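You operate a simulated robot arm through the tools that you are given. There is no shell and no other tool. Be economical: measure what you need, move in short steps, check, and stop when the job is done.

The job below is to be done with a simulated robot arm. You get a single attempt, and the scene is never put back.

TASK
Stop the grey pump, open the cell valve and dose by hand till the blue meter shows 2.0.
Fine: dose with the orange button; start the pump again afterwards.

Only the result counts: the job must be done as asked and must still hold three seconds after the hand-in. Knocking over, shifting, dropping, spilling or breaking anything else fails it.

THE ROBOT
A 7-joint arm with a two-finger parallel gripper, fixed in place. Base frame: the origin is at the foot of the arm, x ahead of it, y to its left, z up. Units: cm, degrees, N and s.
Its first joint turns from -66.0 to 66.0 degrees. Payload 1.57 kg.
The TCP is the grasp point between the finger pads, 3 cm short of the fingertips. In the tool frame z runs along the fingers and y along their closing line. The gripper opens to 11 cm. The fingers are 2.4 cm wide and 1.2 cm thick; the gripper's body (4.8 by 11.2 cm) begins 7.8 cm behind the TCP.
Orientation is that of the tool frame in the base frame, as a unit quaternion [w, x, y, z]. With the fingers straight down and closing along the base's y, the tool's x points along the base's -x, its y along +y and its z along -z.

THE INTERFACE
- The arm moves only by the tool move_arm. Its argument "series" is a list of rows, each an object (a shift or turn left out is 0, a gripper value left out holds the last) with "offset": the shift along the tool's x, y, z in cm, a list of three; "angular": the turn, a rotation vector about the tool's x, y, z in degrees, a list of three; "grip": the opening, from 0 (shut) to 1 (fully open). In form: [{"offset": [dx, dy, dz], "angular": [rx, ry, rz], "grip": grip}, ...]. A call has 1 to 20 rows; each row is the pose to reach, as a shift and turn from the pose commanded when the call began, along the tool's axes at that moment. Each row takes 0.2 s and may step no farther than 5 cm and 8.6 degrees from the row before; otherwise, or with a gripper value out of range, the whole call is refused. Where a pose cannot be reached the arm comes as near as it can. A force on the tool above 40 N (or 10 N above the force at the start of the call, whichever is more), or a blocked arm, ends the call early, and 0.2 s more pass. The fingers move at their own pace (about 10.8 cm/s each) and stop on an object; they squeeze with about 22 N. The grip force told is the motor's: it shows also when the fingers shut on nothing. Time passes only in rows, and 0.2 s behind the last, so rows that repeat a pose let the fingers close. The reply holds the time, the measured pose of the TCP, the force on the tool along the base axes, the opening and the grip force, in the units named above and with some noise, and new pictures: "show" is both (left out), scene, wrist or none.
- Cameras (640 x 400 px; columns grow to the right, rows downward): "scene" is fixed at [17.56, -39.87, 140.57]; the picture's right is [0.71, -0.71, 0.00], its down [-0.38, -0.38, -0.84] and it looks along [0.60, 0.60, -0.54] (base axes); focal length 220 px, centre (320, 200). "wrist" rides on the gripper at [7, 1.6, -14.1] in the tool frame; the picture's right is [-0.23, 0.97, 0.00], its down [-0.86, -0.20, -0.48] and it looks along [-0.47, -0.11, 0.88] (tool axes); focal length 222 px, centre (320, 200). There is no depth. A picture from a camera that has moved, and an enlarged one, comes with that camera's place and axes in the base frame and with its lens.
- enlarge(camera, box): a new picture of the part [left, top, right, bottom] of that camera's present view, enlarged. It takes no simulated time.
- hand_in(): hands the job in; it is judged then, once.

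Go step by step. Nothing tells you positions but the pictures and the camera data: compare them with the known pose of the tool, close in by small moves and look again before you grip or let go. The budget is 120 turns and 170 pictures, counting those below and the enlarged ones. Unless the task says otherwise, let go and move clear before handing in, and close with one line.

The tools are called after ">>>" as name(argument=value, ...) on one line, values as JSON. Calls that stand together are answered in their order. move_arm: Moves the arm, as the interface text tells. Its arguments: {"type":"object","properties":{"series":{"type":"array","items":{"type":"object","properties":{"offset":{"type":"array","items":{"type":"number"}},"angular":{"type":"array","items":{"type":"number"}},"grip":{"type":"number"}}}},"show":{"type":"string","enum":["both","scene","wrist","none"]}},"required":["series"]} The other tools are called the same way: enlarge (camera, box) takes an enlarged picture of a part of a camera's view; hand_in () hands the job in.

At the start:

```text
clock: 0.0
tool_pos: [35.66, -5.54, 129.79]
tcp_rot: [0.0, 0.001, 1.0, 0.0]
ft_force: [-0.9, 0.2, -0.9]
gripper_width: 11.0
grasp_force: 0.0
```

scene: 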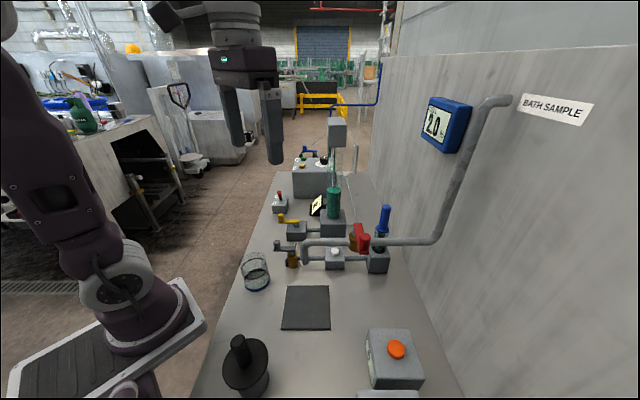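
wrist: 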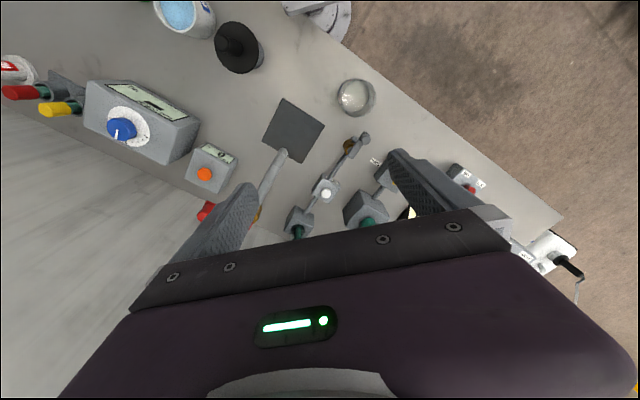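

I see a bench with several valves, an orange button, a blue meter, a switch box and a pump-like unit. I'll enlarge the views to identify each one.

>>> enlarge(camera="scene", box=[240, 110, 400, 210])

>>> enlarge(camera="scene", box=[240, 190, 400, 290])

>>> enlarge(camera="scene", box=[400, 80, 520, 160])

>>> enlarge(camera="wrist", box=[0, 50, 240, 200])

>>> enlarge(camera="wrist", box=[240, 120, 400, 245])

>>> enlarge(camera="scene", box=[320, 310, 480, 400])

```text
4.00 times, centred on (320, 160) of scene
camera zoom: at [17.56, -39.87, 140.57], right [0.71, -0.71, 0.0], down [-0.38, -0.38, -0.84], along [0.6, 0.6, -0.54], focal length 878 px, centre (320, 360)
```

zoom: 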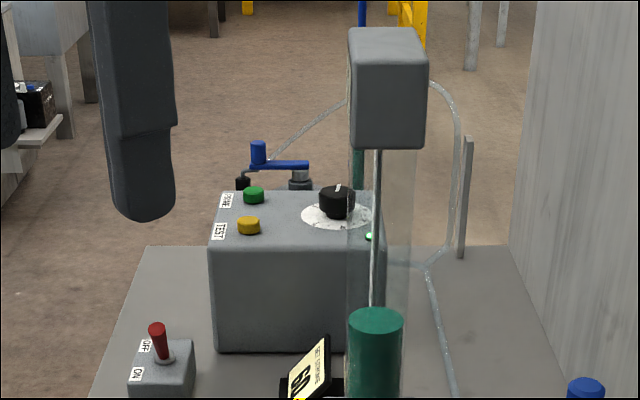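

```text
4.00 times, centred on (320, 240) of scene
camera zoom: at [17.56, -39.87, 140.57], right [0.71, -0.71, 0.0], down [-0.38, -0.38, -0.84], along [0.6, 0.6, -0.54], focal length 878 px, centre (320, 40)
```

zoom: 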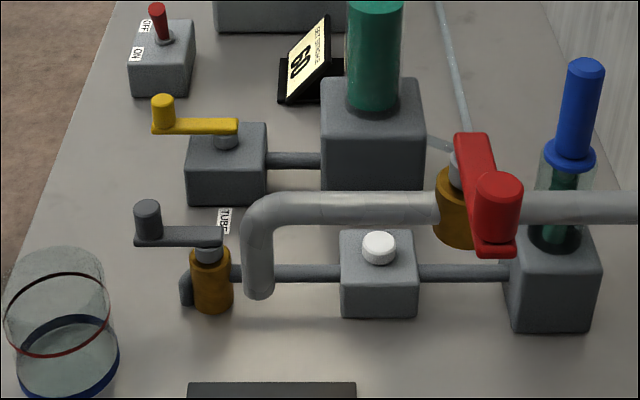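

```text
5.00 times, centred on (460, 120) of scene
camera zoom: at [17.56, -39.87, 140.57], right [0.71, -0.71, 0.0], down [-0.38, -0.38, -0.84], along [0.6, 0.6, -0.54], focal length 1098 px, centre (-380, 600)
```

zoom: 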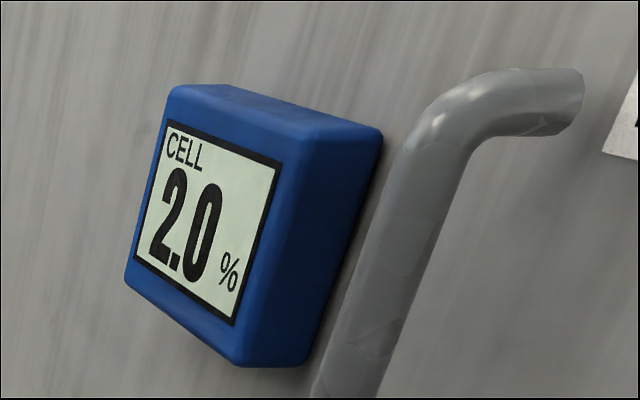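

```text
2.67 times, centred on (120, 125) of wrist
camera zoom: at [28.65, -4.01, 143.87], right [0.23, 0.97, 0.0], down [0.86, -0.2, 0.48], along [0.47, -0.11, -0.88], focal length 592 px, centre (853, 400)
```

zoom: 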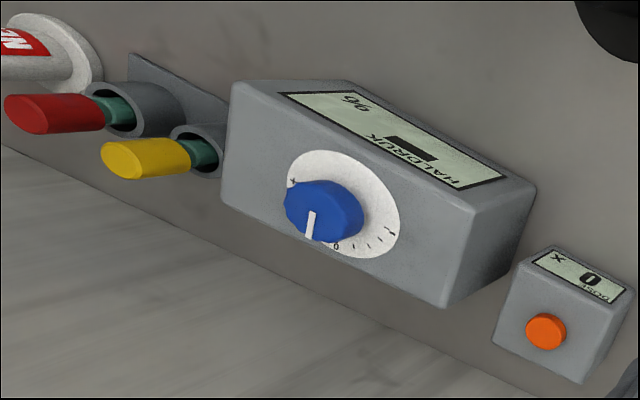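

```text
3.20 times, centred on (320, 182) of wrist
camera zoom: at [28.65, -4.01, 143.87], right [0.23, 0.97, 0.0], down [0.86, -0.2, 0.48], along [0.47, -0.11, -0.88], focal length 711 px, centre (320, 256)
```

zoom: 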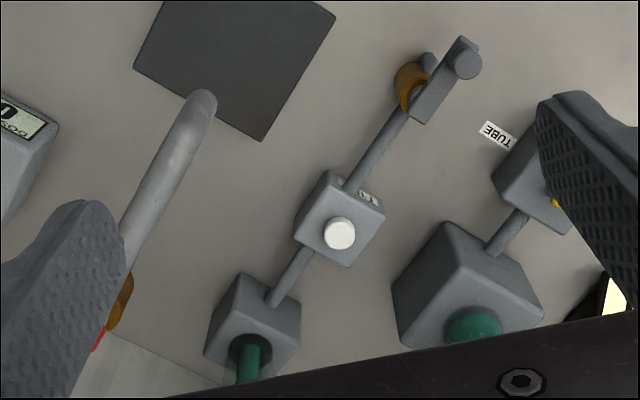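

```text
4.00 times, centred on (400, 355) of scene
camera zoom: at [17.56, -39.87, 140.57], right [0.71, -0.71, 0.0], down [-0.38, -0.38, -0.84], along [0.6, 0.6, -0.54], focal length 878 px, centre (0, -420)
```

zoom: 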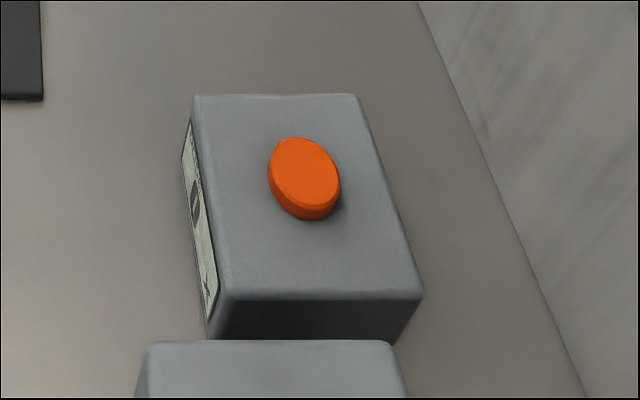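

The meter already reads 2.0 while the pump runs, and there are several candidate valves and pumps. I'll tilt the wrist camera forward to read the labels.

>>> move_arm(series=[{"angular": [0, -8, 0]}, {"angular": [0, -16, 0]}, {"angular": [0, -24, 0]}, {"angular": [0, -32, 0]}, {"angular": [0, -40, 0]}], show="both")

```text
clock: 1.2
tool_pos: [35.7, -5.54, 129.66]
tcp_rot: [0.343, 0.001, 0.939, 0.0]
ft_force: [-0.5, -0.8, 0.8]
gripper_width: 10.99
grasp_force: 0.1
camera wrist: at [21.19, -3.99, 135.98], right [0.17, 0.97, 0.15], down [0.35, -0.2, 0.92], along [0.92, -0.11, -0.37], focal length 222 px, centre (320, 200)
```

scene: 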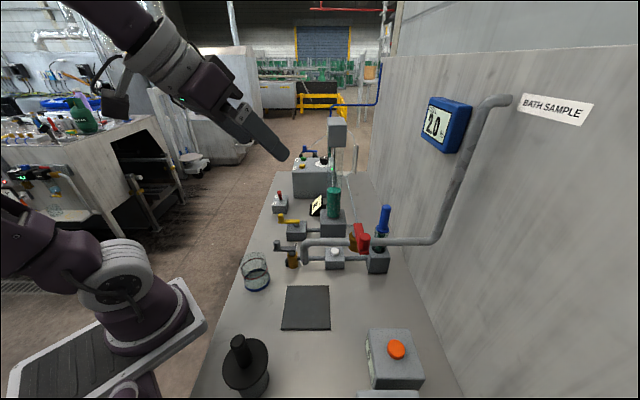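
wrist: 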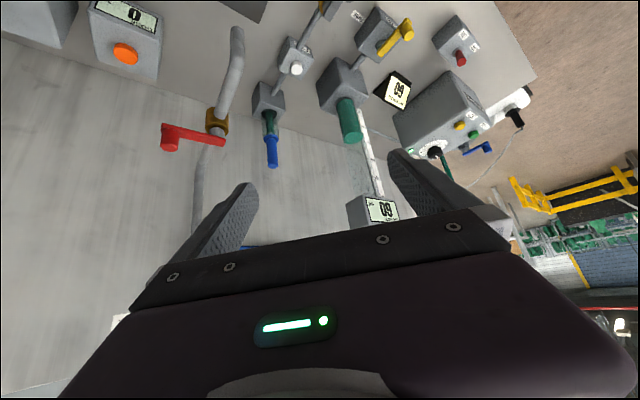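

The forward view shows the devices well, upside down. I'll enlarge them to read the labels.

>>> enlarge(camera="wrist", box=[230, 0, 390, 100])

>>> enlarge(camera="wrist", box=[340, 60, 540, 180])

>>> enlarge(camera="wrist", box=[140, 40, 300, 180])

>>> enlarge(camera="wrist", box=[330, 150, 430, 230])

>>> enlarge(camera="wrist", box=[340, 0, 500, 100])

>>> enlarge(camera="scene", box=[260, 120, 380, 200])

```text
4.00 times, centred on (310, 50) of wrist
camera zoom: at [21.19, -3.99, 135.98], right [0.17, 0.97, 0.15], down [0.35, -0.2, 0.92], along [0.92, -0.11, -0.37], focal length 888 px, centre (360, 800)
```

zoom: 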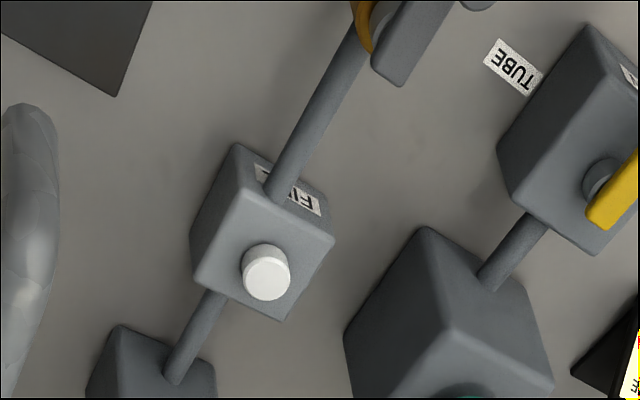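

```text
3.20 times, centred on (440, 120) of wrist
camera zoom: at [21.19, -3.99, 135.98], right [0.17, 0.97, 0.15], down [0.35, -0.2, 0.92], along [0.92, -0.11, -0.37], focal length 711 px, centre (-64, 456)
```

zoom: 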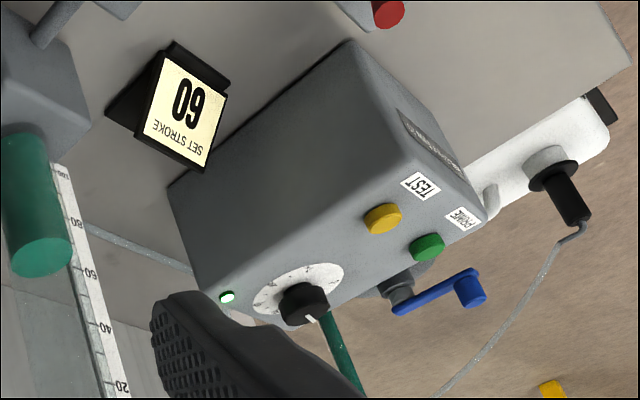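

```text
2.86 times, centred on (220, 110) of wrist
camera zoom: at [21.19, -3.99, 135.98], right [0.17, 0.97, 0.15], down [0.35, -0.2, 0.92], along [0.92, -0.11, -0.37], focal length 635 px, centre (606, 457)
```

zoom: 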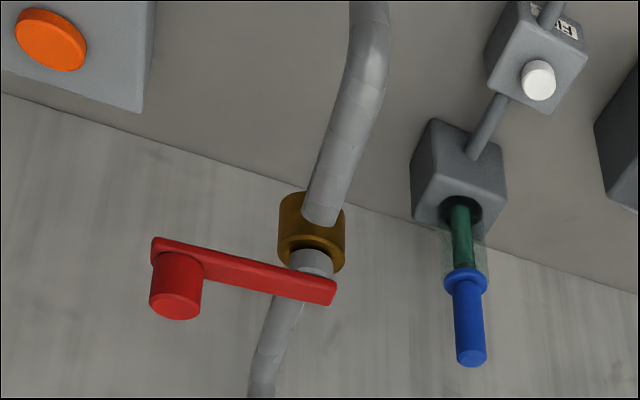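

```text
5.00 times, centred on (380, 190) of wrist
camera zoom: at [21.19, -3.99, 135.98], right [0.17, 0.97, 0.15], down [0.35, -0.2, 0.92], along [0.92, -0.11, -0.37], focal length 1111 px, centre (20, 250)
```

zoom: 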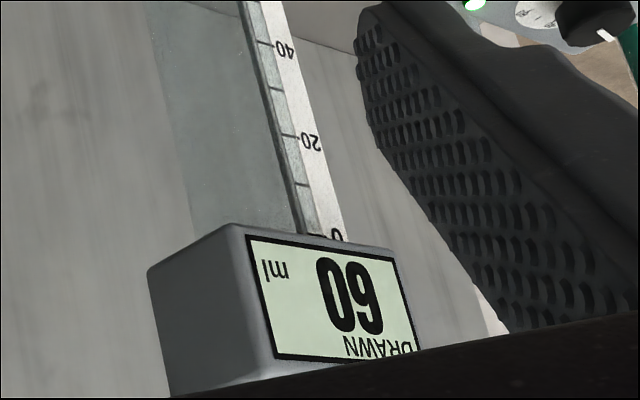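

```text
4.00 times, centred on (420, 50) of wrist
camera zoom: at [21.19, -3.99, 135.98], right [0.17, 0.97, 0.15], down [0.35, -0.2, 0.92], along [0.92, -0.11, -0.37], focal length 888 px, centre (-80, 800)
```

zoom: 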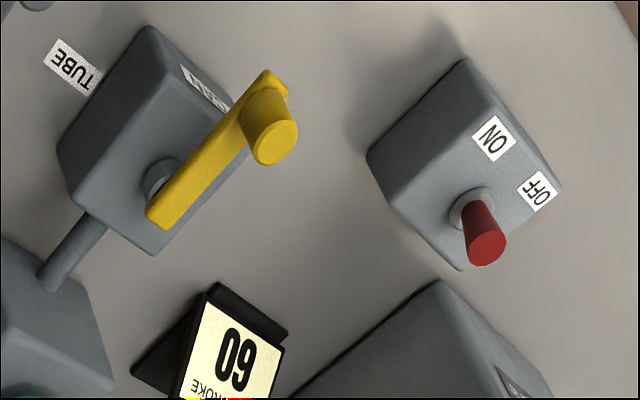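

```text
5.00 times, centred on (320, 160) of scene
camera zoom: at [17.56, -39.87, 140.57], right [0.71, -0.71, 0.0], down [-0.38, -0.38, -0.84], along [0.6, 0.6, -0.54], focal length 1098 px, centre (320, 400)
```

zoom: 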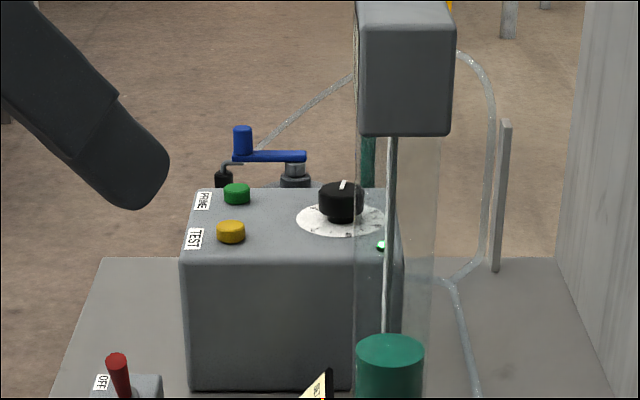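

The labels face away from the wall: "TUBE", "FI…", ON/OFF, PRIME/TEST and a nameplate. I'll move left and yaw right to read those faces.

>>> move_arm(series=[{"offset": [0.7, 4, -0.6], "angular": [5.1, 0, 6.1]}, {"offset": [1.5, 8, -1.3], "angular": [10.3, 0, 12.2]}, {"offset": [2.3, 12, -1.9], "angular": [15.4, 0, 18.3]}, {"offset": [3.0, 16, -2.5], "angular": [20.5, 0, 24.4]}, {"offset": [3.85, 20, -3.2], "angular": [25.7, 0, 30.6]}], show="wrist")

```text
clock: 2.4
tool_pos: [30.72, 14.41, 129.68]
tcp_rot: [0.322, 0.322, 0.883, -0.117]
ft_force: [-1.0, 0.7, 1.2]
gripper_width: 10.99
grasp_force: 0.1
camera wrist: at [20.76, 24.96, 136.03], right [0.76, 0.63, 0.15], down [0.14, -0.38, 0.92], along [0.63, -0.68, -0.37], focal length 222 px, centre (320, 200)
```

wrist: 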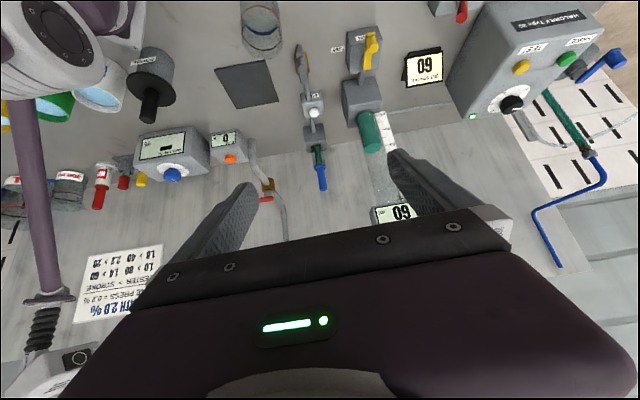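

Now I see nameplates and a chart on the wall. I'll read them all.

>>> enlarge(camera="wrist", box=[60, 230, 180, 330])

>>> enlarge(camera="wrist", box=[100, 30, 260, 190])

>>> enlarge(camera="wrist", box=[200, 20, 400, 145])

>>> enlarge(camera="wrist", box=[450, 0, 640, 120])

>>> enlarge(camera="wrist", box=[0, 130, 140, 220])

```text
4.00 times, centred on (120, 280) of wrist
camera zoom: at [20.76, 24.96, 136.03], right [0.76, 0.63, 0.15], down [0.14, -0.38, 0.92], along [0.63, -0.68, -0.37], focal length 888 px, centre (1120, -120)
```

zoom: 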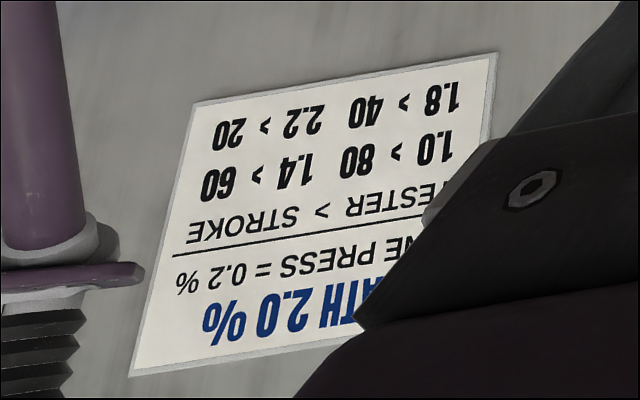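

```text
2.50 times, centred on (180, 110) of wrist
camera zoom: at [20.76, 24.96, 136.03], right [0.76, 0.63, 0.15], down [0.14, -0.38, 0.92], along [0.63, -0.68, -0.37], focal length 555 px, centre (670, 425)
```

zoom: 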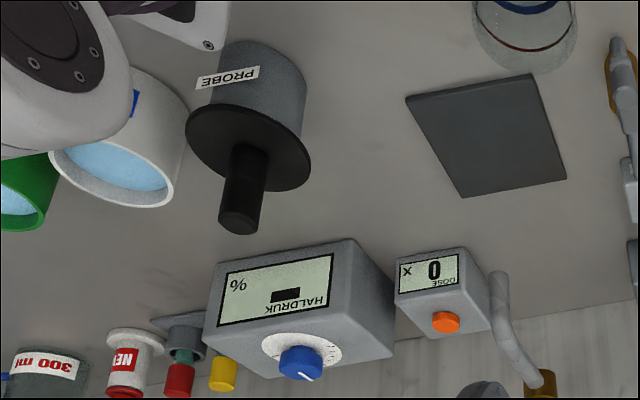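

```text
3.20 times, centred on (300, 82) of wrist
camera zoom: at [20.76, 24.96, 136.03], right [0.76, 0.63, 0.15], down [0.14, -0.38, 0.92], along [0.63, -0.68, -0.37], focal length 711 px, centre (384, 576)
```

zoom: 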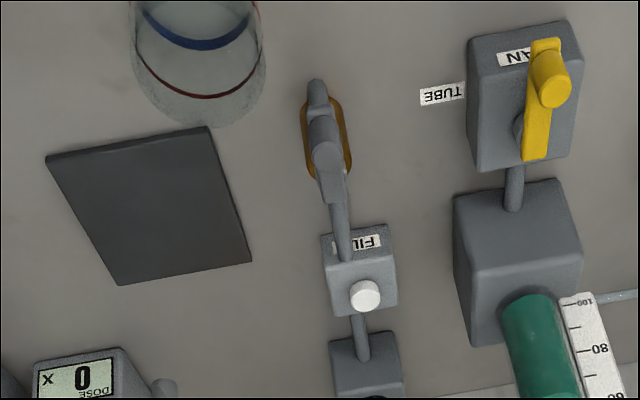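

```text
3.33 times, centred on (545, 60) of wrist
camera zoom: at [20.76, 24.96, 136.03], right [0.76, 0.63, 0.15], down [0.14, -0.38, 0.92], along [0.63, -0.68, -0.37], focal length 740 px, centre (-430, 667)
```

zoom: 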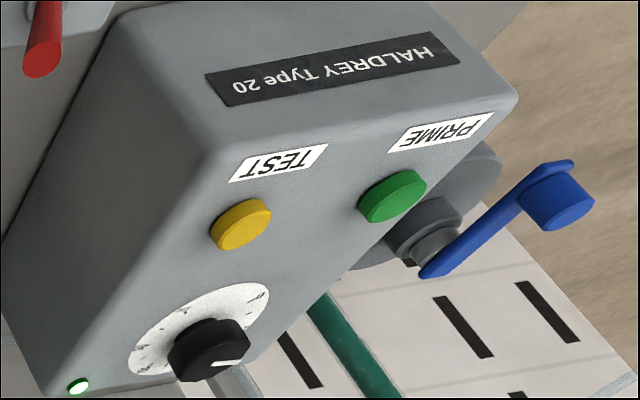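

```text
4.44 times, centred on (70, 175) of wrist
camera zoom: at [20.76, 24.96, 136.03], right [0.76, 0.63, 0.15], down [0.14, -0.38, 0.92], along [0.63, -0.68, -0.37], focal length 987 px, centre (1431, 311)
```

zoom: 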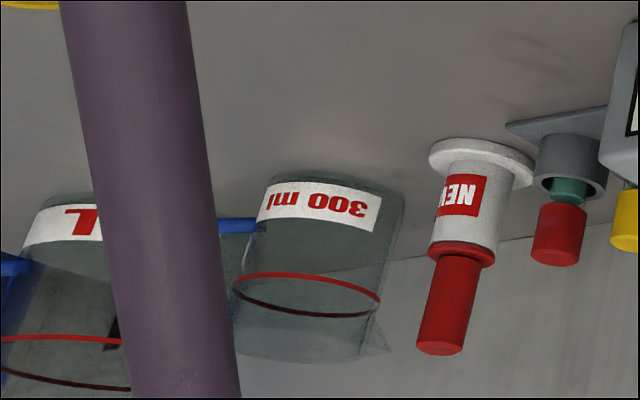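

The wall card says one press is 0.2 % with a 2.0 % target. The grey pump looks like "HALDREY Type 20", with a toggle and a green LED. I'll look closer at the far end, including the blue lever.

>>> move_arm(series=[{"offset": [-1.6, 3.5, -0.3]}, {"offset": [-3.1, 7, -0.6]}, {"offset": [-4.7, 10.4, -0.9]}, {"offset": [-6.3, 13.85, -1.2]}], show="wrist")

>>> enlarge(camera="wrist", box=[400, 0, 640, 150])

>>> enlarge(camera="wrist", box=[160, 0, 400, 150])

>>> enlarge(camera="scene", box=[400, 80, 520, 160])

```text
clock: 3.4
tool_pos: [36.71, 18.66, 132.38]
tcp_rot: [0.322, 0.32, 0.883, -0.116]
ft_force: [-0.7, -0.7, -0.5]
gripper_width: 10.99
grasp_force: 0.1
out of reach, approached as far as the arm can: row 3, 4
camera wrist: at [26.66, 29.08, 138.65], right [0.76, 0.64, 0.15], down [0.14, -0.38, 0.92], along [0.64, -0.67, -0.37], focal length 222 px, centre (320, 200)
```

wrist: 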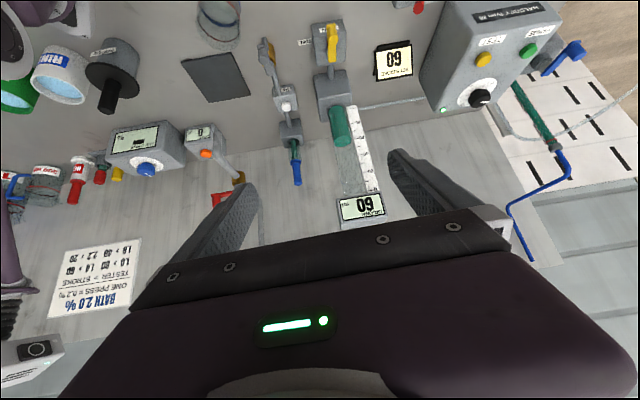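

```text
2.67 times, centred on (520, 75) of wrist
camera zoom: at [26.66, 29.08, 138.65], right [0.76, 0.64, 0.15], down [0.14, -0.38, 0.92], along [0.64, -0.67, -0.37], focal length 592 px, centre (-213, 533)
```

zoom: 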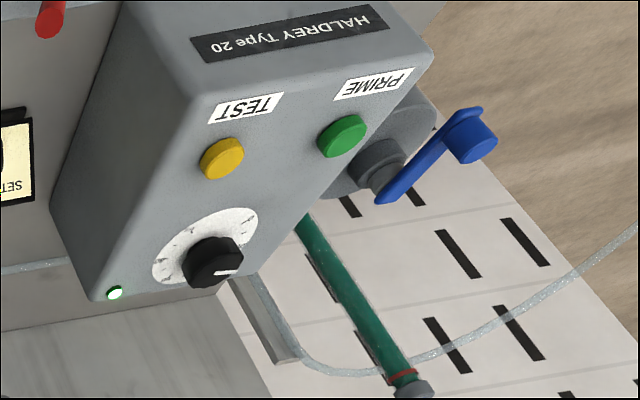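

```text
2.67 times, centred on (280, 75) of wrist
camera zoom: at [26.66, 29.08, 138.65], right [0.76, 0.64, 0.15], down [0.14, -0.38, 0.92], along [0.64, -0.67, -0.37], focal length 592 px, centre (427, 533)
```

zoom: 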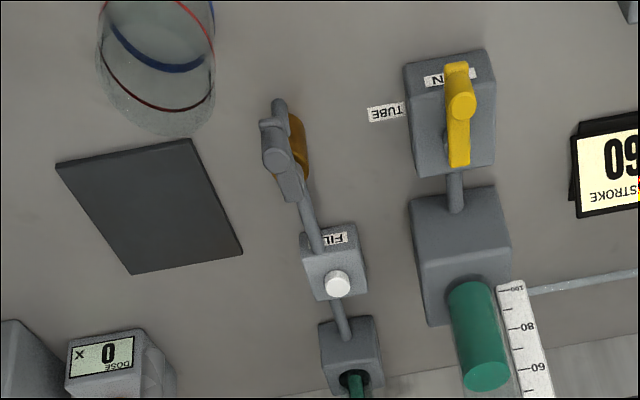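

```text
5.00 times, centred on (460, 120) of scene
camera zoom: at [17.56, -39.87, 140.57], right [0.71, -0.71, 0.0], down [-0.38, -0.38, -0.84], along [0.6, 0.6, -0.54], focal length 1098 px, centre (-380, 600)
```

zoom: 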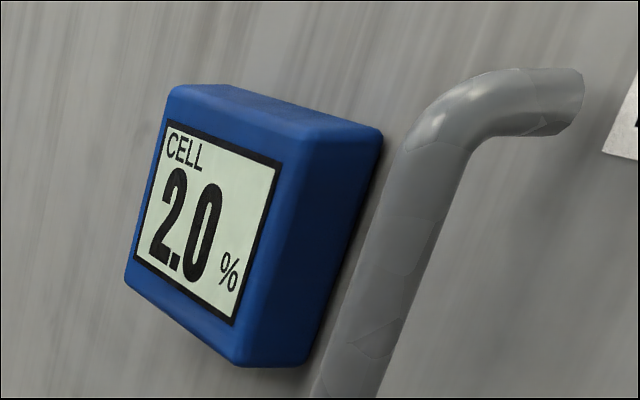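

Triangulating puts the bench surface at about z = 86. The pump is far out of reach, but its toggle is near (60, 27, 95). I'll look at the left part of this view for a cell valve.

>>> enlarge(camera="wrist", box=[0, 230, 150, 400])

>>> enlarge(camera="wrist", box=[0, 40, 130, 220])

>>> enlarge(camera="scene", box=[280, 220, 360, 280])

```text
2.35 times, centred on (75, 315) of wrist
camera zoom: at [26.66, 29.08, 138.65], right [0.76, 0.64, 0.15], down [0.14, -0.38, 0.92], along [0.64, -0.67, -0.37], focal length 523 px, centre (896, -71)
```

zoom: 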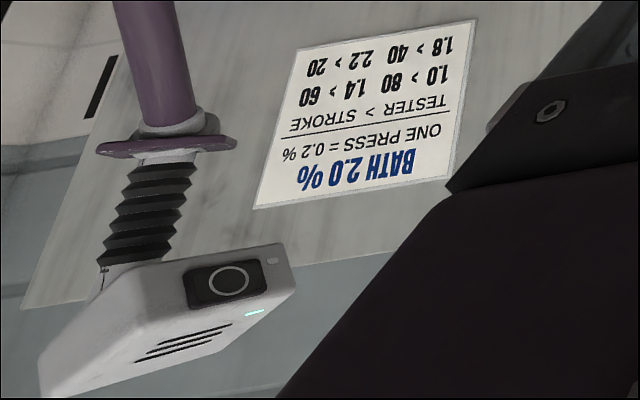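

```text
2.22 times, centred on (65, 130) of wrist
camera zoom: at [26.66, 29.08, 138.65], right [0.76, 0.64, 0.15], down [0.14, -0.38, 0.92], along [0.64, -0.67, -0.37], focal length 494 px, centre (887, 356)
```

zoom: 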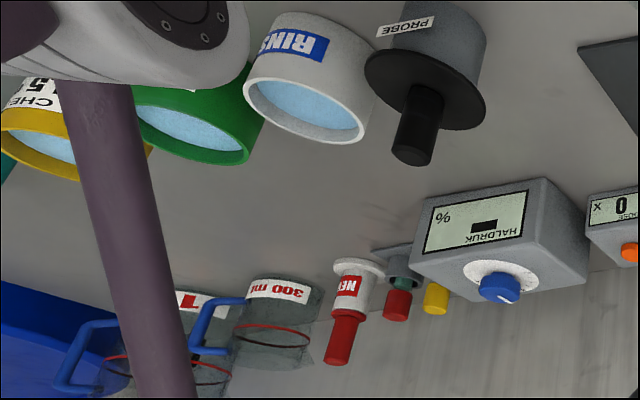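

```text
6.67 times, centred on (320, 250) of scene
camera zoom: at [17.56, -39.87, 140.57], right [0.71, -0.71, 0.0], down [-0.38, -0.38, -0.84], along [0.6, 0.6, -0.54], focal length 1464 px, centre (320, -133)
```

zoom: 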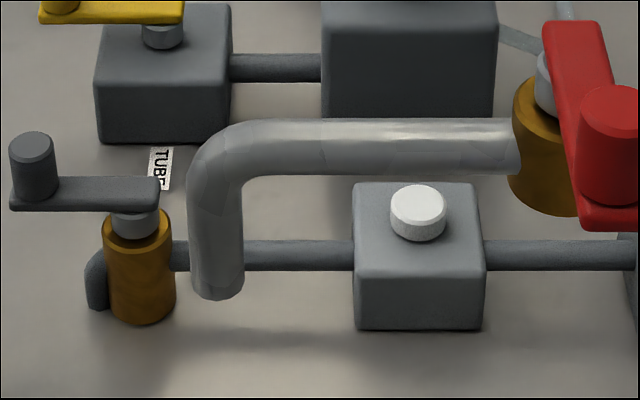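

The line filter → blue electrode in a glass cell → CELL meter suggests the grey brass valve is the cell valve. I'll check the toggle and the grey lever closely.

>>> enlarge(camera="scene", box=[264, 182, 304, 217])

>>> enlarge(camera="scene", box=[340, 195, 410, 280])

>>> enlarge(camera="wrist", box=[250, 20, 320, 70])

```text
11.43 times, centred on (284, 200) of scene
camera zoom: at [17.56, -39.87, 140.57], right [0.71, -0.71, 0.0], down [-0.38, -0.38, -0.84], along [0.6, 0.6, -0.54], focal length 2510 px, centre (731, 206)
```

zoom: 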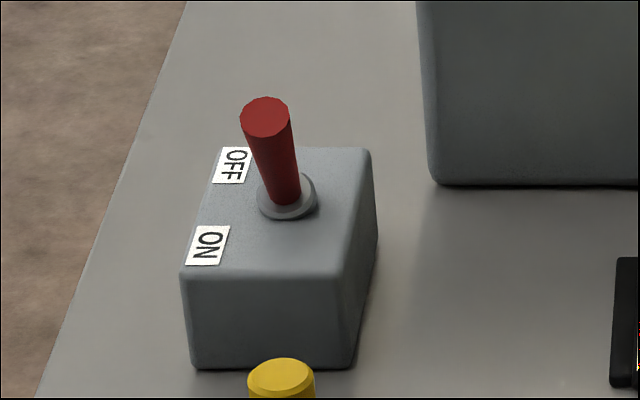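

```text
4.71 times, centred on (375, 238) of scene
camera zoom: at [17.56, -39.87, 140.57], right [0.71, -0.71, 0.0], down [-0.38, -0.38, -0.84], along [0.6, 0.6, -0.54], focal length 1033 px, centre (61, 24)
```

zoom: 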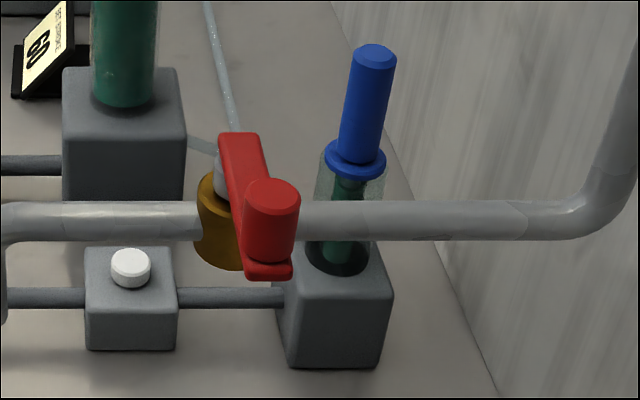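

```text
8.00 times, centred on (285, 45) of wrist
camera zoom: at [26.66, 29.08, 138.65], right [0.76, 0.64, 0.15], down [0.14, -0.38, 0.92], along [0.64, -0.67, -0.37], focal length 1777 px, centre (600, 1440)
```

zoom: 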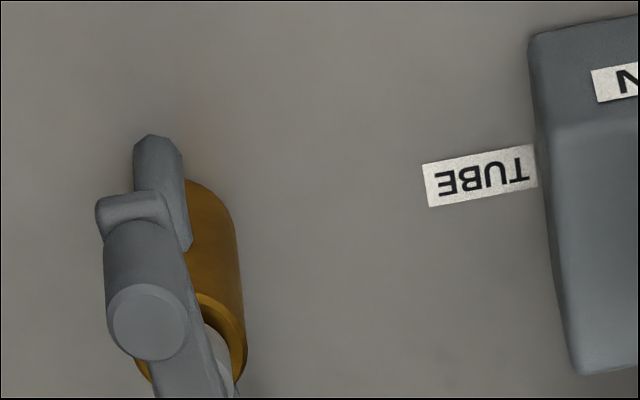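

The toggle leans toward ON (near side), so pushing it away (+u, direction (0.71, 0.71)) stops the pump. I'll yaw the tool toward it and look closer.

>>> move_arm(series=[{"offset": [0, -0.3, 0.6], "angular": [-5.5, 0, -6.5]}, {"offset": [0, -0.6, 1.2], "angular": [-10.9, 0, -13.0]}, {"offset": [0, -0.8, 1.8], "angular": [-16.4, 0, -19.6]}, {"offset": [-0.1, -1.1, 2.4], "angular": [-21.9, 0, -26.1]}, {"offset": [-0.1, -1.4, 3.0], "angular": [-27.4, 0, -32.6]}, {"offset": [-0.1, -1.7, 3.5], "angular": [-32.8, 0, -39.1]}, {"offset": [-0.2, -2.0, 4.1], "angular": [-38.3, 0, -45.6]}, {"offset": [-0.2, -2.2, 4.7], "angular": [-43.8, 0, -52.2]}, {"offset": [-0.2, -2.5, 5.3], "angular": [-49.2, 0, -58.7]}, {"offset": [-0.25, -2.8, 5.9], "angular": [-54.7, 0, -65.2], "grip": 0}, {"offset": [-0.25, -2.8, 5.9], "angular": [-54.7, 0, -65.2], "grip": 0}], show="both")

```text
clock: 5.8
tool_pos: [37.67, 13.77, 128.2]
tcp_rot: [0.317, -0.361, 0.867, 0.132]
ft_force: [0.6, -0.6, 0.1]
gripper_width: 0.0
grasp_force: 9.8
camera wrist: at [26.39, 4.64, 134.44], right [-0.57, 0.81, 0.15], down [0.39, 0.11, 0.92], along [0.73, 0.58, -0.37], focal length 222 px, centre (320, 200)
```

scene: 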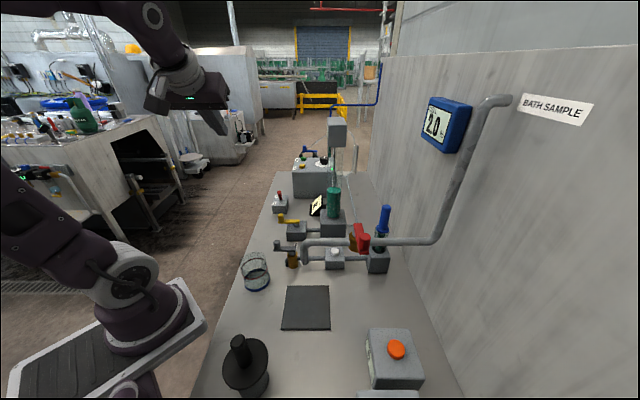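
wrist: 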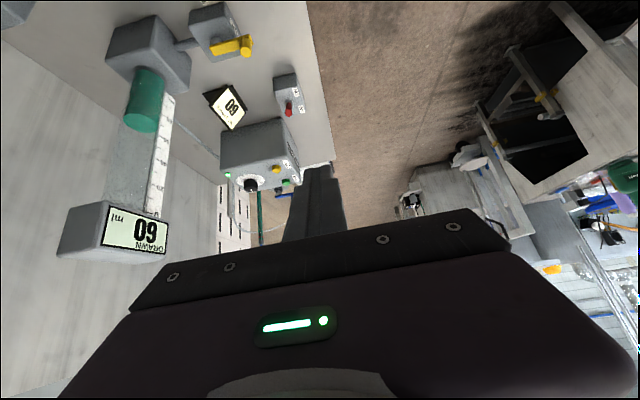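

The lever tip is at about (60.6, 26.8, 94.5). I'll hover the closed fingers just on its near side, well above it, with the tilt reduced to 20°.

>>> move_arm(series=[{"offset": [-0.1, -1, 4.2], "angular": [0, 2.8, 0]}, {"offset": [-0.2, -2, 8.5], "angular": [0, 5.7, 0]}, {"offset": [-0.3, -3, 12.8], "angular": [0, 8.6, 0]}, {"offset": [-0.4, -4, 17], "angular": [0, 11.4, 0]}, {"offset": [-0.6, -5, 21.3], "angular": [0, 14.3, 0]}, {"offset": [-0.7, -6, 25.5], "angular": [0, 17, 0]}, {"offset": [-0.8, -7.1, 29.8], "angular": [0, 20, 0]}, {"offset": [-0.8, -7.1, 29.8], "angular": [0, 20, 0]}], show="both")

>>> enlarge(camera="scene", box=[250, 150, 330, 230])

```text
clock: 7.6
tool_pos: [56.66, 22.77, 105.66]
tcp_rot: [0.16, -0.378, 0.909, 0.066]
ft_force: [-0.3, 0.9, -0.4]
gripper_width: 0.01
grasp_force: 21.5
camera wrist: at [47.45, 15.79, 116.52], right [-0.54, 0.84, 0.08], down [0.59, 0.31, 0.74], along [0.6, 0.45, -0.67], focal length 222 px, centre (320, 200)
```

scene: 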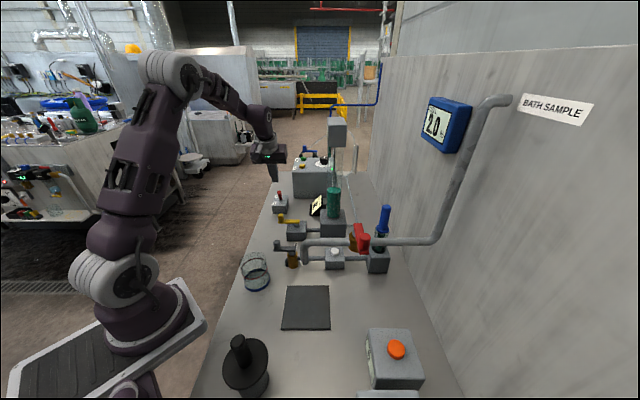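
wrist: 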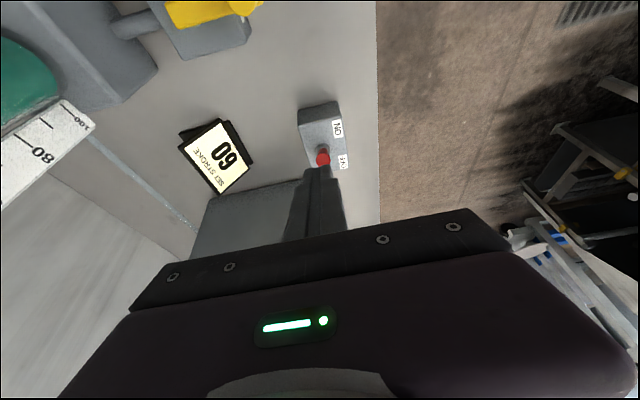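

```text
5.00 times, centred on (290, 190) of scene
camera zoom: at [17.56, -39.87, 140.57], right [0.71, -0.71, 0.0], down [-0.38, -0.38, -0.84], along [0.6, 0.6, -0.54], focal length 1098 px, centre (470, 250)
```

zoom: 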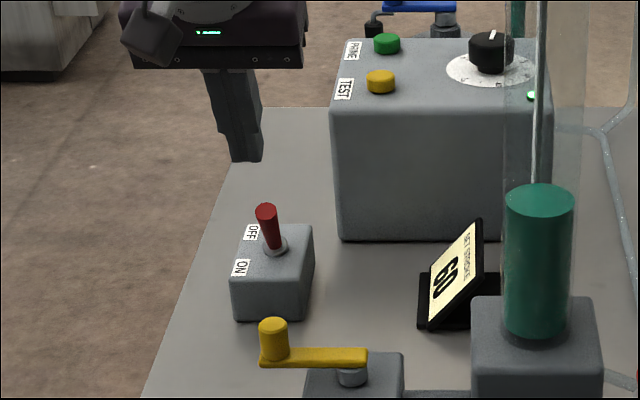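

Alignment is good. I'll descend to lever height on the near side, then push away in small steps.

>>> move_arm(series=[{"offset": [1.15, 0, 3.15]}, {"offset": [2.3, 0, 6.3]}, {"offset": [3.42, 0, 9.4]}, {"offset": [3.42, 0, 9.4]}], show="both")

>>> enlarge(camera="scene", box=[255, 170, 305, 220])

```text
clock: 8.6
tool_pos: [56.8, 22.66, 95.75]
tcp_rot: [0.161, -0.378, 0.909, 0.067]
ft_force: [0.2, -0.1, -0.6]
gripper_width: 0.0
grasp_force: 21.3
camera wrist: at [47.49, 15.73, 106.63], right [-0.54, 0.84, 0.08], down [0.59, 0.31, 0.74], along [0.6, 0.45, -0.67], focal length 222 px, centre (320, 200)
```

scene: 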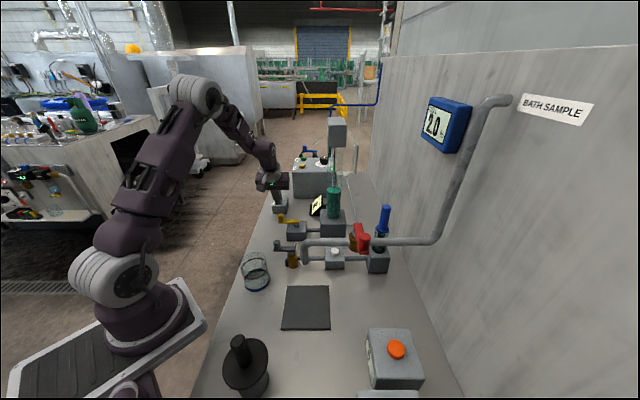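
wrist: 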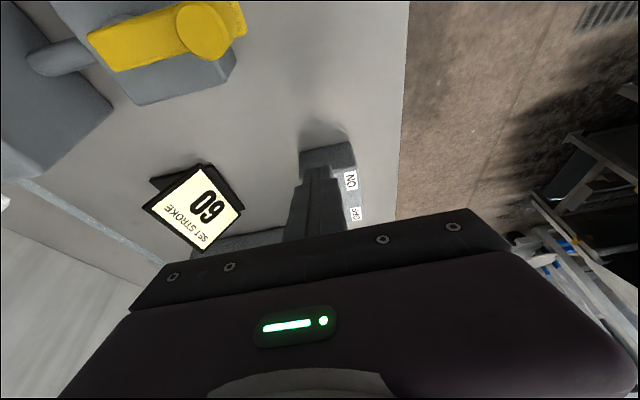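

```text
8.00 times, centred on (280, 195) of scene
camera zoom: at [17.56, -39.87, 140.57], right [0.71, -0.71, 0.0], down [-0.38, -0.38, -0.84], along [0.6, 0.6, -0.54], focal length 1757 px, centre (640, 240)
```

zoom: 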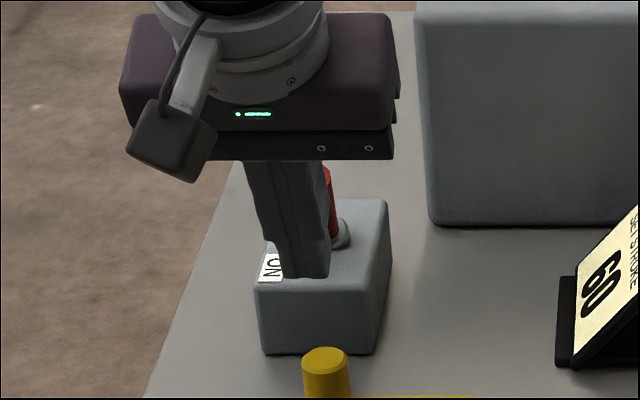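

The fingertips sit just short of the lever, slightly to its left. I'll shift 0.4 cm right and push.

>>> move_arm(series=[{"offset": [0, -0.4, 0]}, {"offset": [-0.94, -0.4, 0.34]}, {"offset": [-1.88, -0.4, 0.68]}, {"offset": [-2.82, -0.4, 1.03]}, {"offset": [-3.76, -0.4, 1.37]}, {"offset": [-4.5, -0.4, 1.64]}], show="scene")

>>> enlarge(camera="scene", box=[255, 150, 335, 220])

```text
clock: 10.0
tool_pos: [60.3, 25.85, 95.91]
tcp_rot: [0.16, -0.378, 0.909, 0.067]
ft_force: [-0.6, 0.6, 0.8]
gripper_width: 0.02
grasp_force: 21.4
```

scene: 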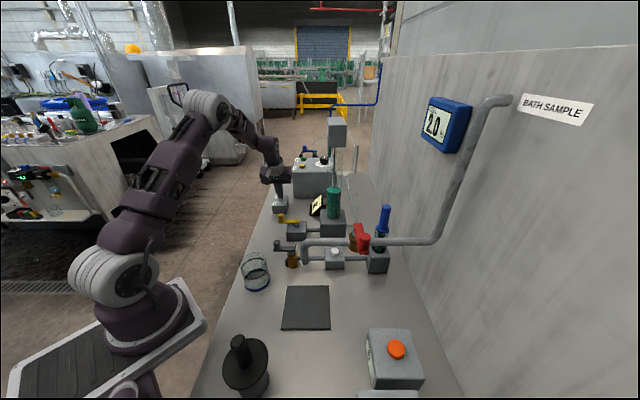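

```text
5.71 times, centred on (295, 185) of scene
camera zoom: at [17.56, -39.87, 140.57], right [0.71, -0.71, 0.0], down [-0.38, -0.38, -0.84], along [0.6, 0.6, -0.54], focal length 1255 px, centre (463, 286)
```

zoom: 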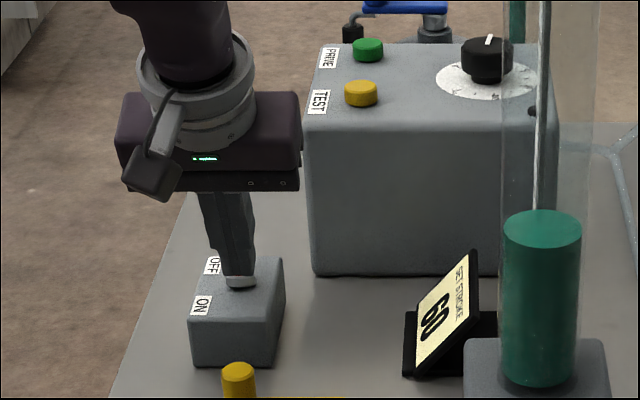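

The pump LED went dark, so the pump has stopped. I'll back off, rise and look at the meter and the grey valve.

>>> move_arm(series=[{"offset": [2.8, 0, -1.0]}, {"offset": [1.4, 0, -4.8]}, {"offset": [0, 0, -8.5]}, {"offset": [-1.3, 0, -12.3]}, {"offset": [-1.5, 0, -17]}, {"offset": [-1.7, 0, -21.5]}, {"offset": [-1.9, 0, -26]}], show="both")

>>> enlarge(camera="scene", box=[255, 100, 475, 220])

```text
clock: 11.6
tool_pos: [55.44, 20.64, 120.98]
tcp_rot: [0.159, -0.379, 0.909, 0.067]
ft_force: [-0.8, 0.5, -0.4]
gripper_width: 0.0
grasp_force: 21.4
camera wrist: at [46.2, 13.73, 131.85], right [-0.54, 0.84, 0.08], down [0.59, 0.31, 0.74], along [0.6, 0.45, -0.67], focal length 222 px, centre (320, 200)
```

scene: 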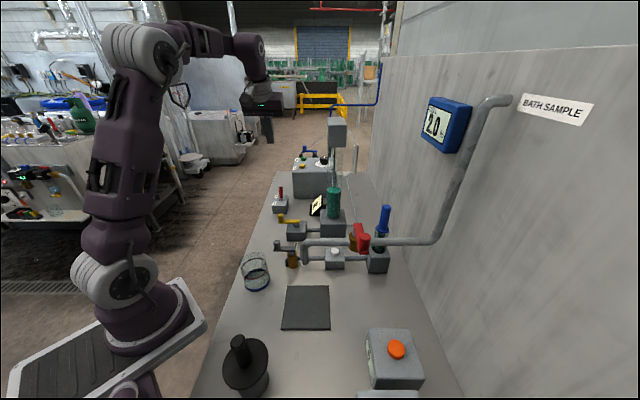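
wrist: 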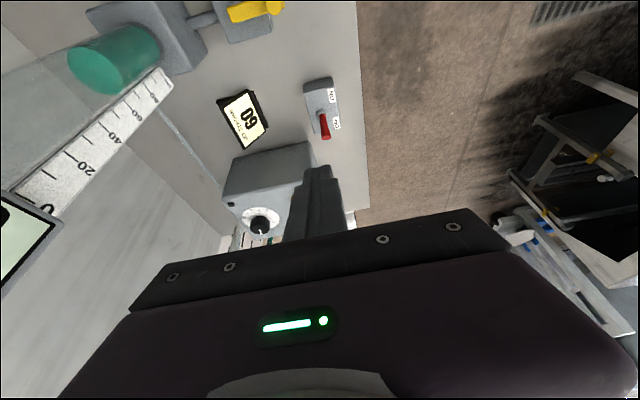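

```text
2.91 times, centred on (365, 160) of scene
camera zoom: at [17.56, -39.87, 140.57], right [0.71, -0.71, 0.0], down [-0.38, -0.38, -0.84], along [0.6, 0.6, -0.54], focal length 639 px, centre (189, 316)
```

zoom: 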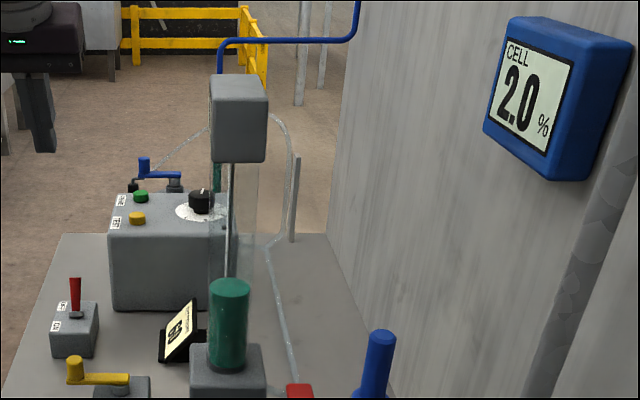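

The toggle is at OFF and the meter still reads a stale 2.0. Next I'll move over the grey brass valve for a close look.

>>> move_arm(series=[{"offset": [4, -0.7, -1.9], "angular": [0, 2.5, 0]}, {"offset": [8, -1.4, -3.7], "angular": [0, 5, 0]}, {"offset": [12, -2, -5.5], "angular": [0, 7.5, 0]}, {"offset": [16, -2.7, -7.4], "angular": [0, 10, 0]}, {"offset": [20, -3.4, -9.2], "angular": [0, 12.5, 0]}, {"offset": [24, -4, -11.1], "angular": [0, 15, 0]}, {"offset": [28, -4.7, -13], "angular": [0, 17.5, 0]}, {"offset": [31.7, -5.3, -14.7], "angular": [0, 20, 0]}], show="wrist")

>>> enlarge(camera="wrist", box=[240, 80, 400, 180])

```text
clock: 13.4
tool_pos: [34.31, -7.72, 124.01]
tcp_rot: [-0.001, -0.385, 0.923, 0.001]
ft_force: [0.2, 0.5, -0.4]
gripper_width: 0.01
grasp_force: 21.4
camera wrist: at [28.24, -11.51, 138.07], right [-0.53, 0.85, 0.0], down [0.74, 0.47, 0.48], along [0.4, 0.25, -0.88], focal length 222 px, centre (320, 200)
```

wrist: 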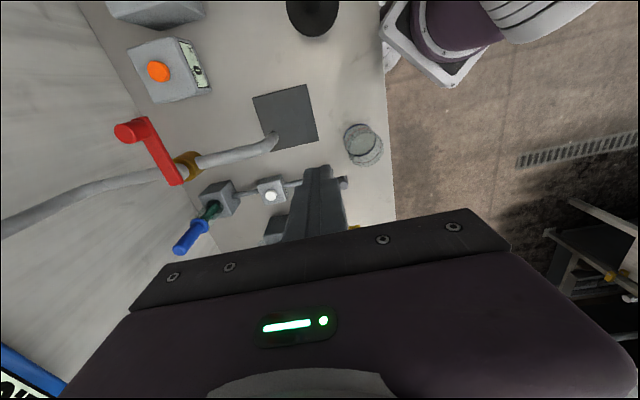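

```text
4.00 times, centred on (320, 130) of wrist
camera zoom: at [28.24, -11.51, 138.07], right [-0.53, 0.85, 0.0], down [0.74, 0.47, 0.48], along [0.4, 0.25, -0.88], focal length 888 px, centre (320, 480)
```

zoom: 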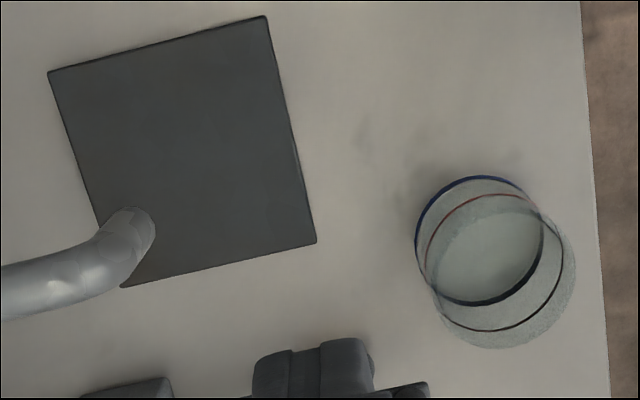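

The fingers hide the valve. I'll move forward 10 cm along the bench.

>>> move_arm(series=[{"offset": [-5, 0, 0]}, {"offset": [-10, 0, 0]}, {"offset": [-10, 0, 0]}], show="wrist")

>>> enlarge(camera="wrist", box=[230, 60, 390, 180])

```text
clock: 14.2
tool_pos: [41.51, -0.64, 124.0]
tcp_rot: [0.0, -0.384, 0.923, -0.001]
ft_force: [-0.5, -0.2, -0.3]
gripper_width: 0.01
grasp_force: 21.3
camera wrist: at [35.38, -4.49, 138.19], right [-0.53, 0.85, 0.0], down [0.74, 0.47, 0.48], along [0.41, 0.25, -0.88], focal length 222 px, centre (320, 200)
```

wrist: 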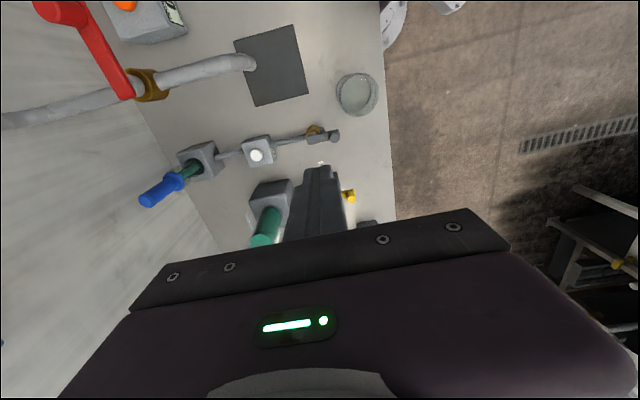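

```text
3.33 times, centred on (310, 120) of wrist
camera zoom: at [35.38, -4.49, 138.19], right [-0.53, 0.85, 0.0], down [0.74, 0.47, 0.48], along [0.41, 0.25, -0.88], focal length 740 px, centre (353, 467)
```

zoom: 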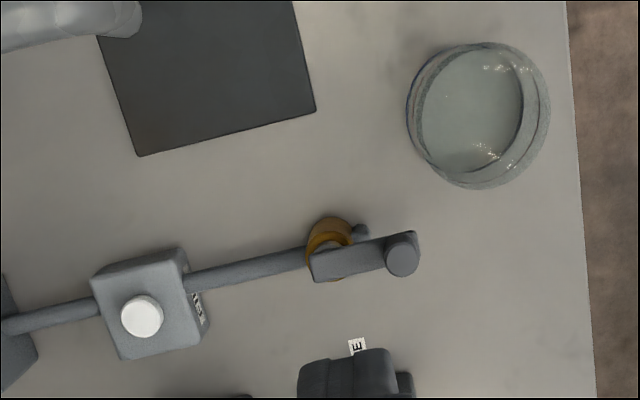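

The grey lever lies along its pipe. I'll read the label on the white-button box before acting.

>>> enlarge(camera="wrist", box=[235, 120, 305, 175])

>>> enlarge(camera="wrist", box=[295, 110, 355, 155])

>>> enlarge(camera="wrist", box=[130, 120, 230, 220])

```text
7.27 times, centred on (270, 148) of wrist
camera zoom: at [35.38, -4.49, 138.19], right [-0.53, 0.85, 0.0], down [0.74, 0.47, 0.48], along [0.41, 0.25, -0.88], focal length 1615 px, centre (684, 582)
```

zoom: 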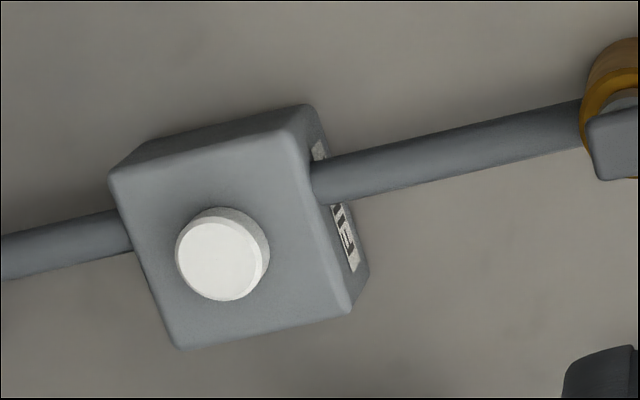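

```text
8.89 times, centred on (325, 132) of wrist
camera zoom: at [35.38, -4.49, 138.19], right [-0.53, 0.85, 0.0], down [0.74, 0.47, 0.48], along [0.41, 0.25, -0.88], focal length 1974 px, centre (276, 800)
```

zoom: 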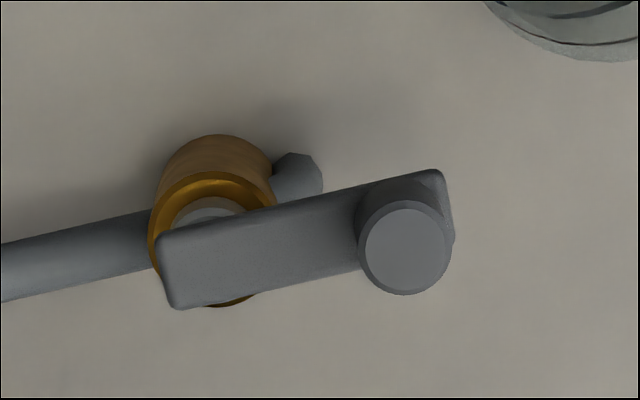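

```text
4.00 times, centred on (180, 170) of wrist
camera zoom: at [35.38, -4.49, 138.19], right [-0.53, 0.85, 0.0], down [0.74, 0.47, 0.48], along [0.41, 0.25, -0.88], focal length 888 px, centre (880, 320)
```

zoom: 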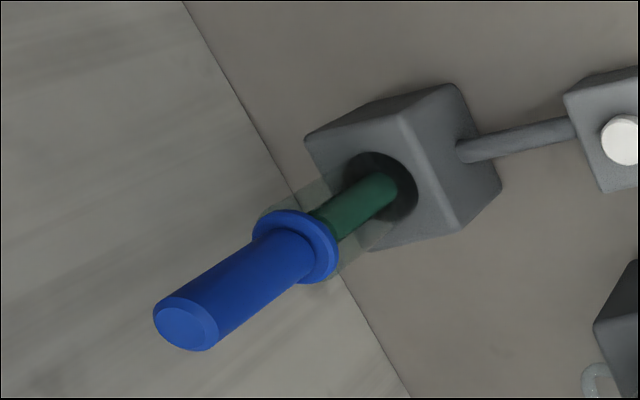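

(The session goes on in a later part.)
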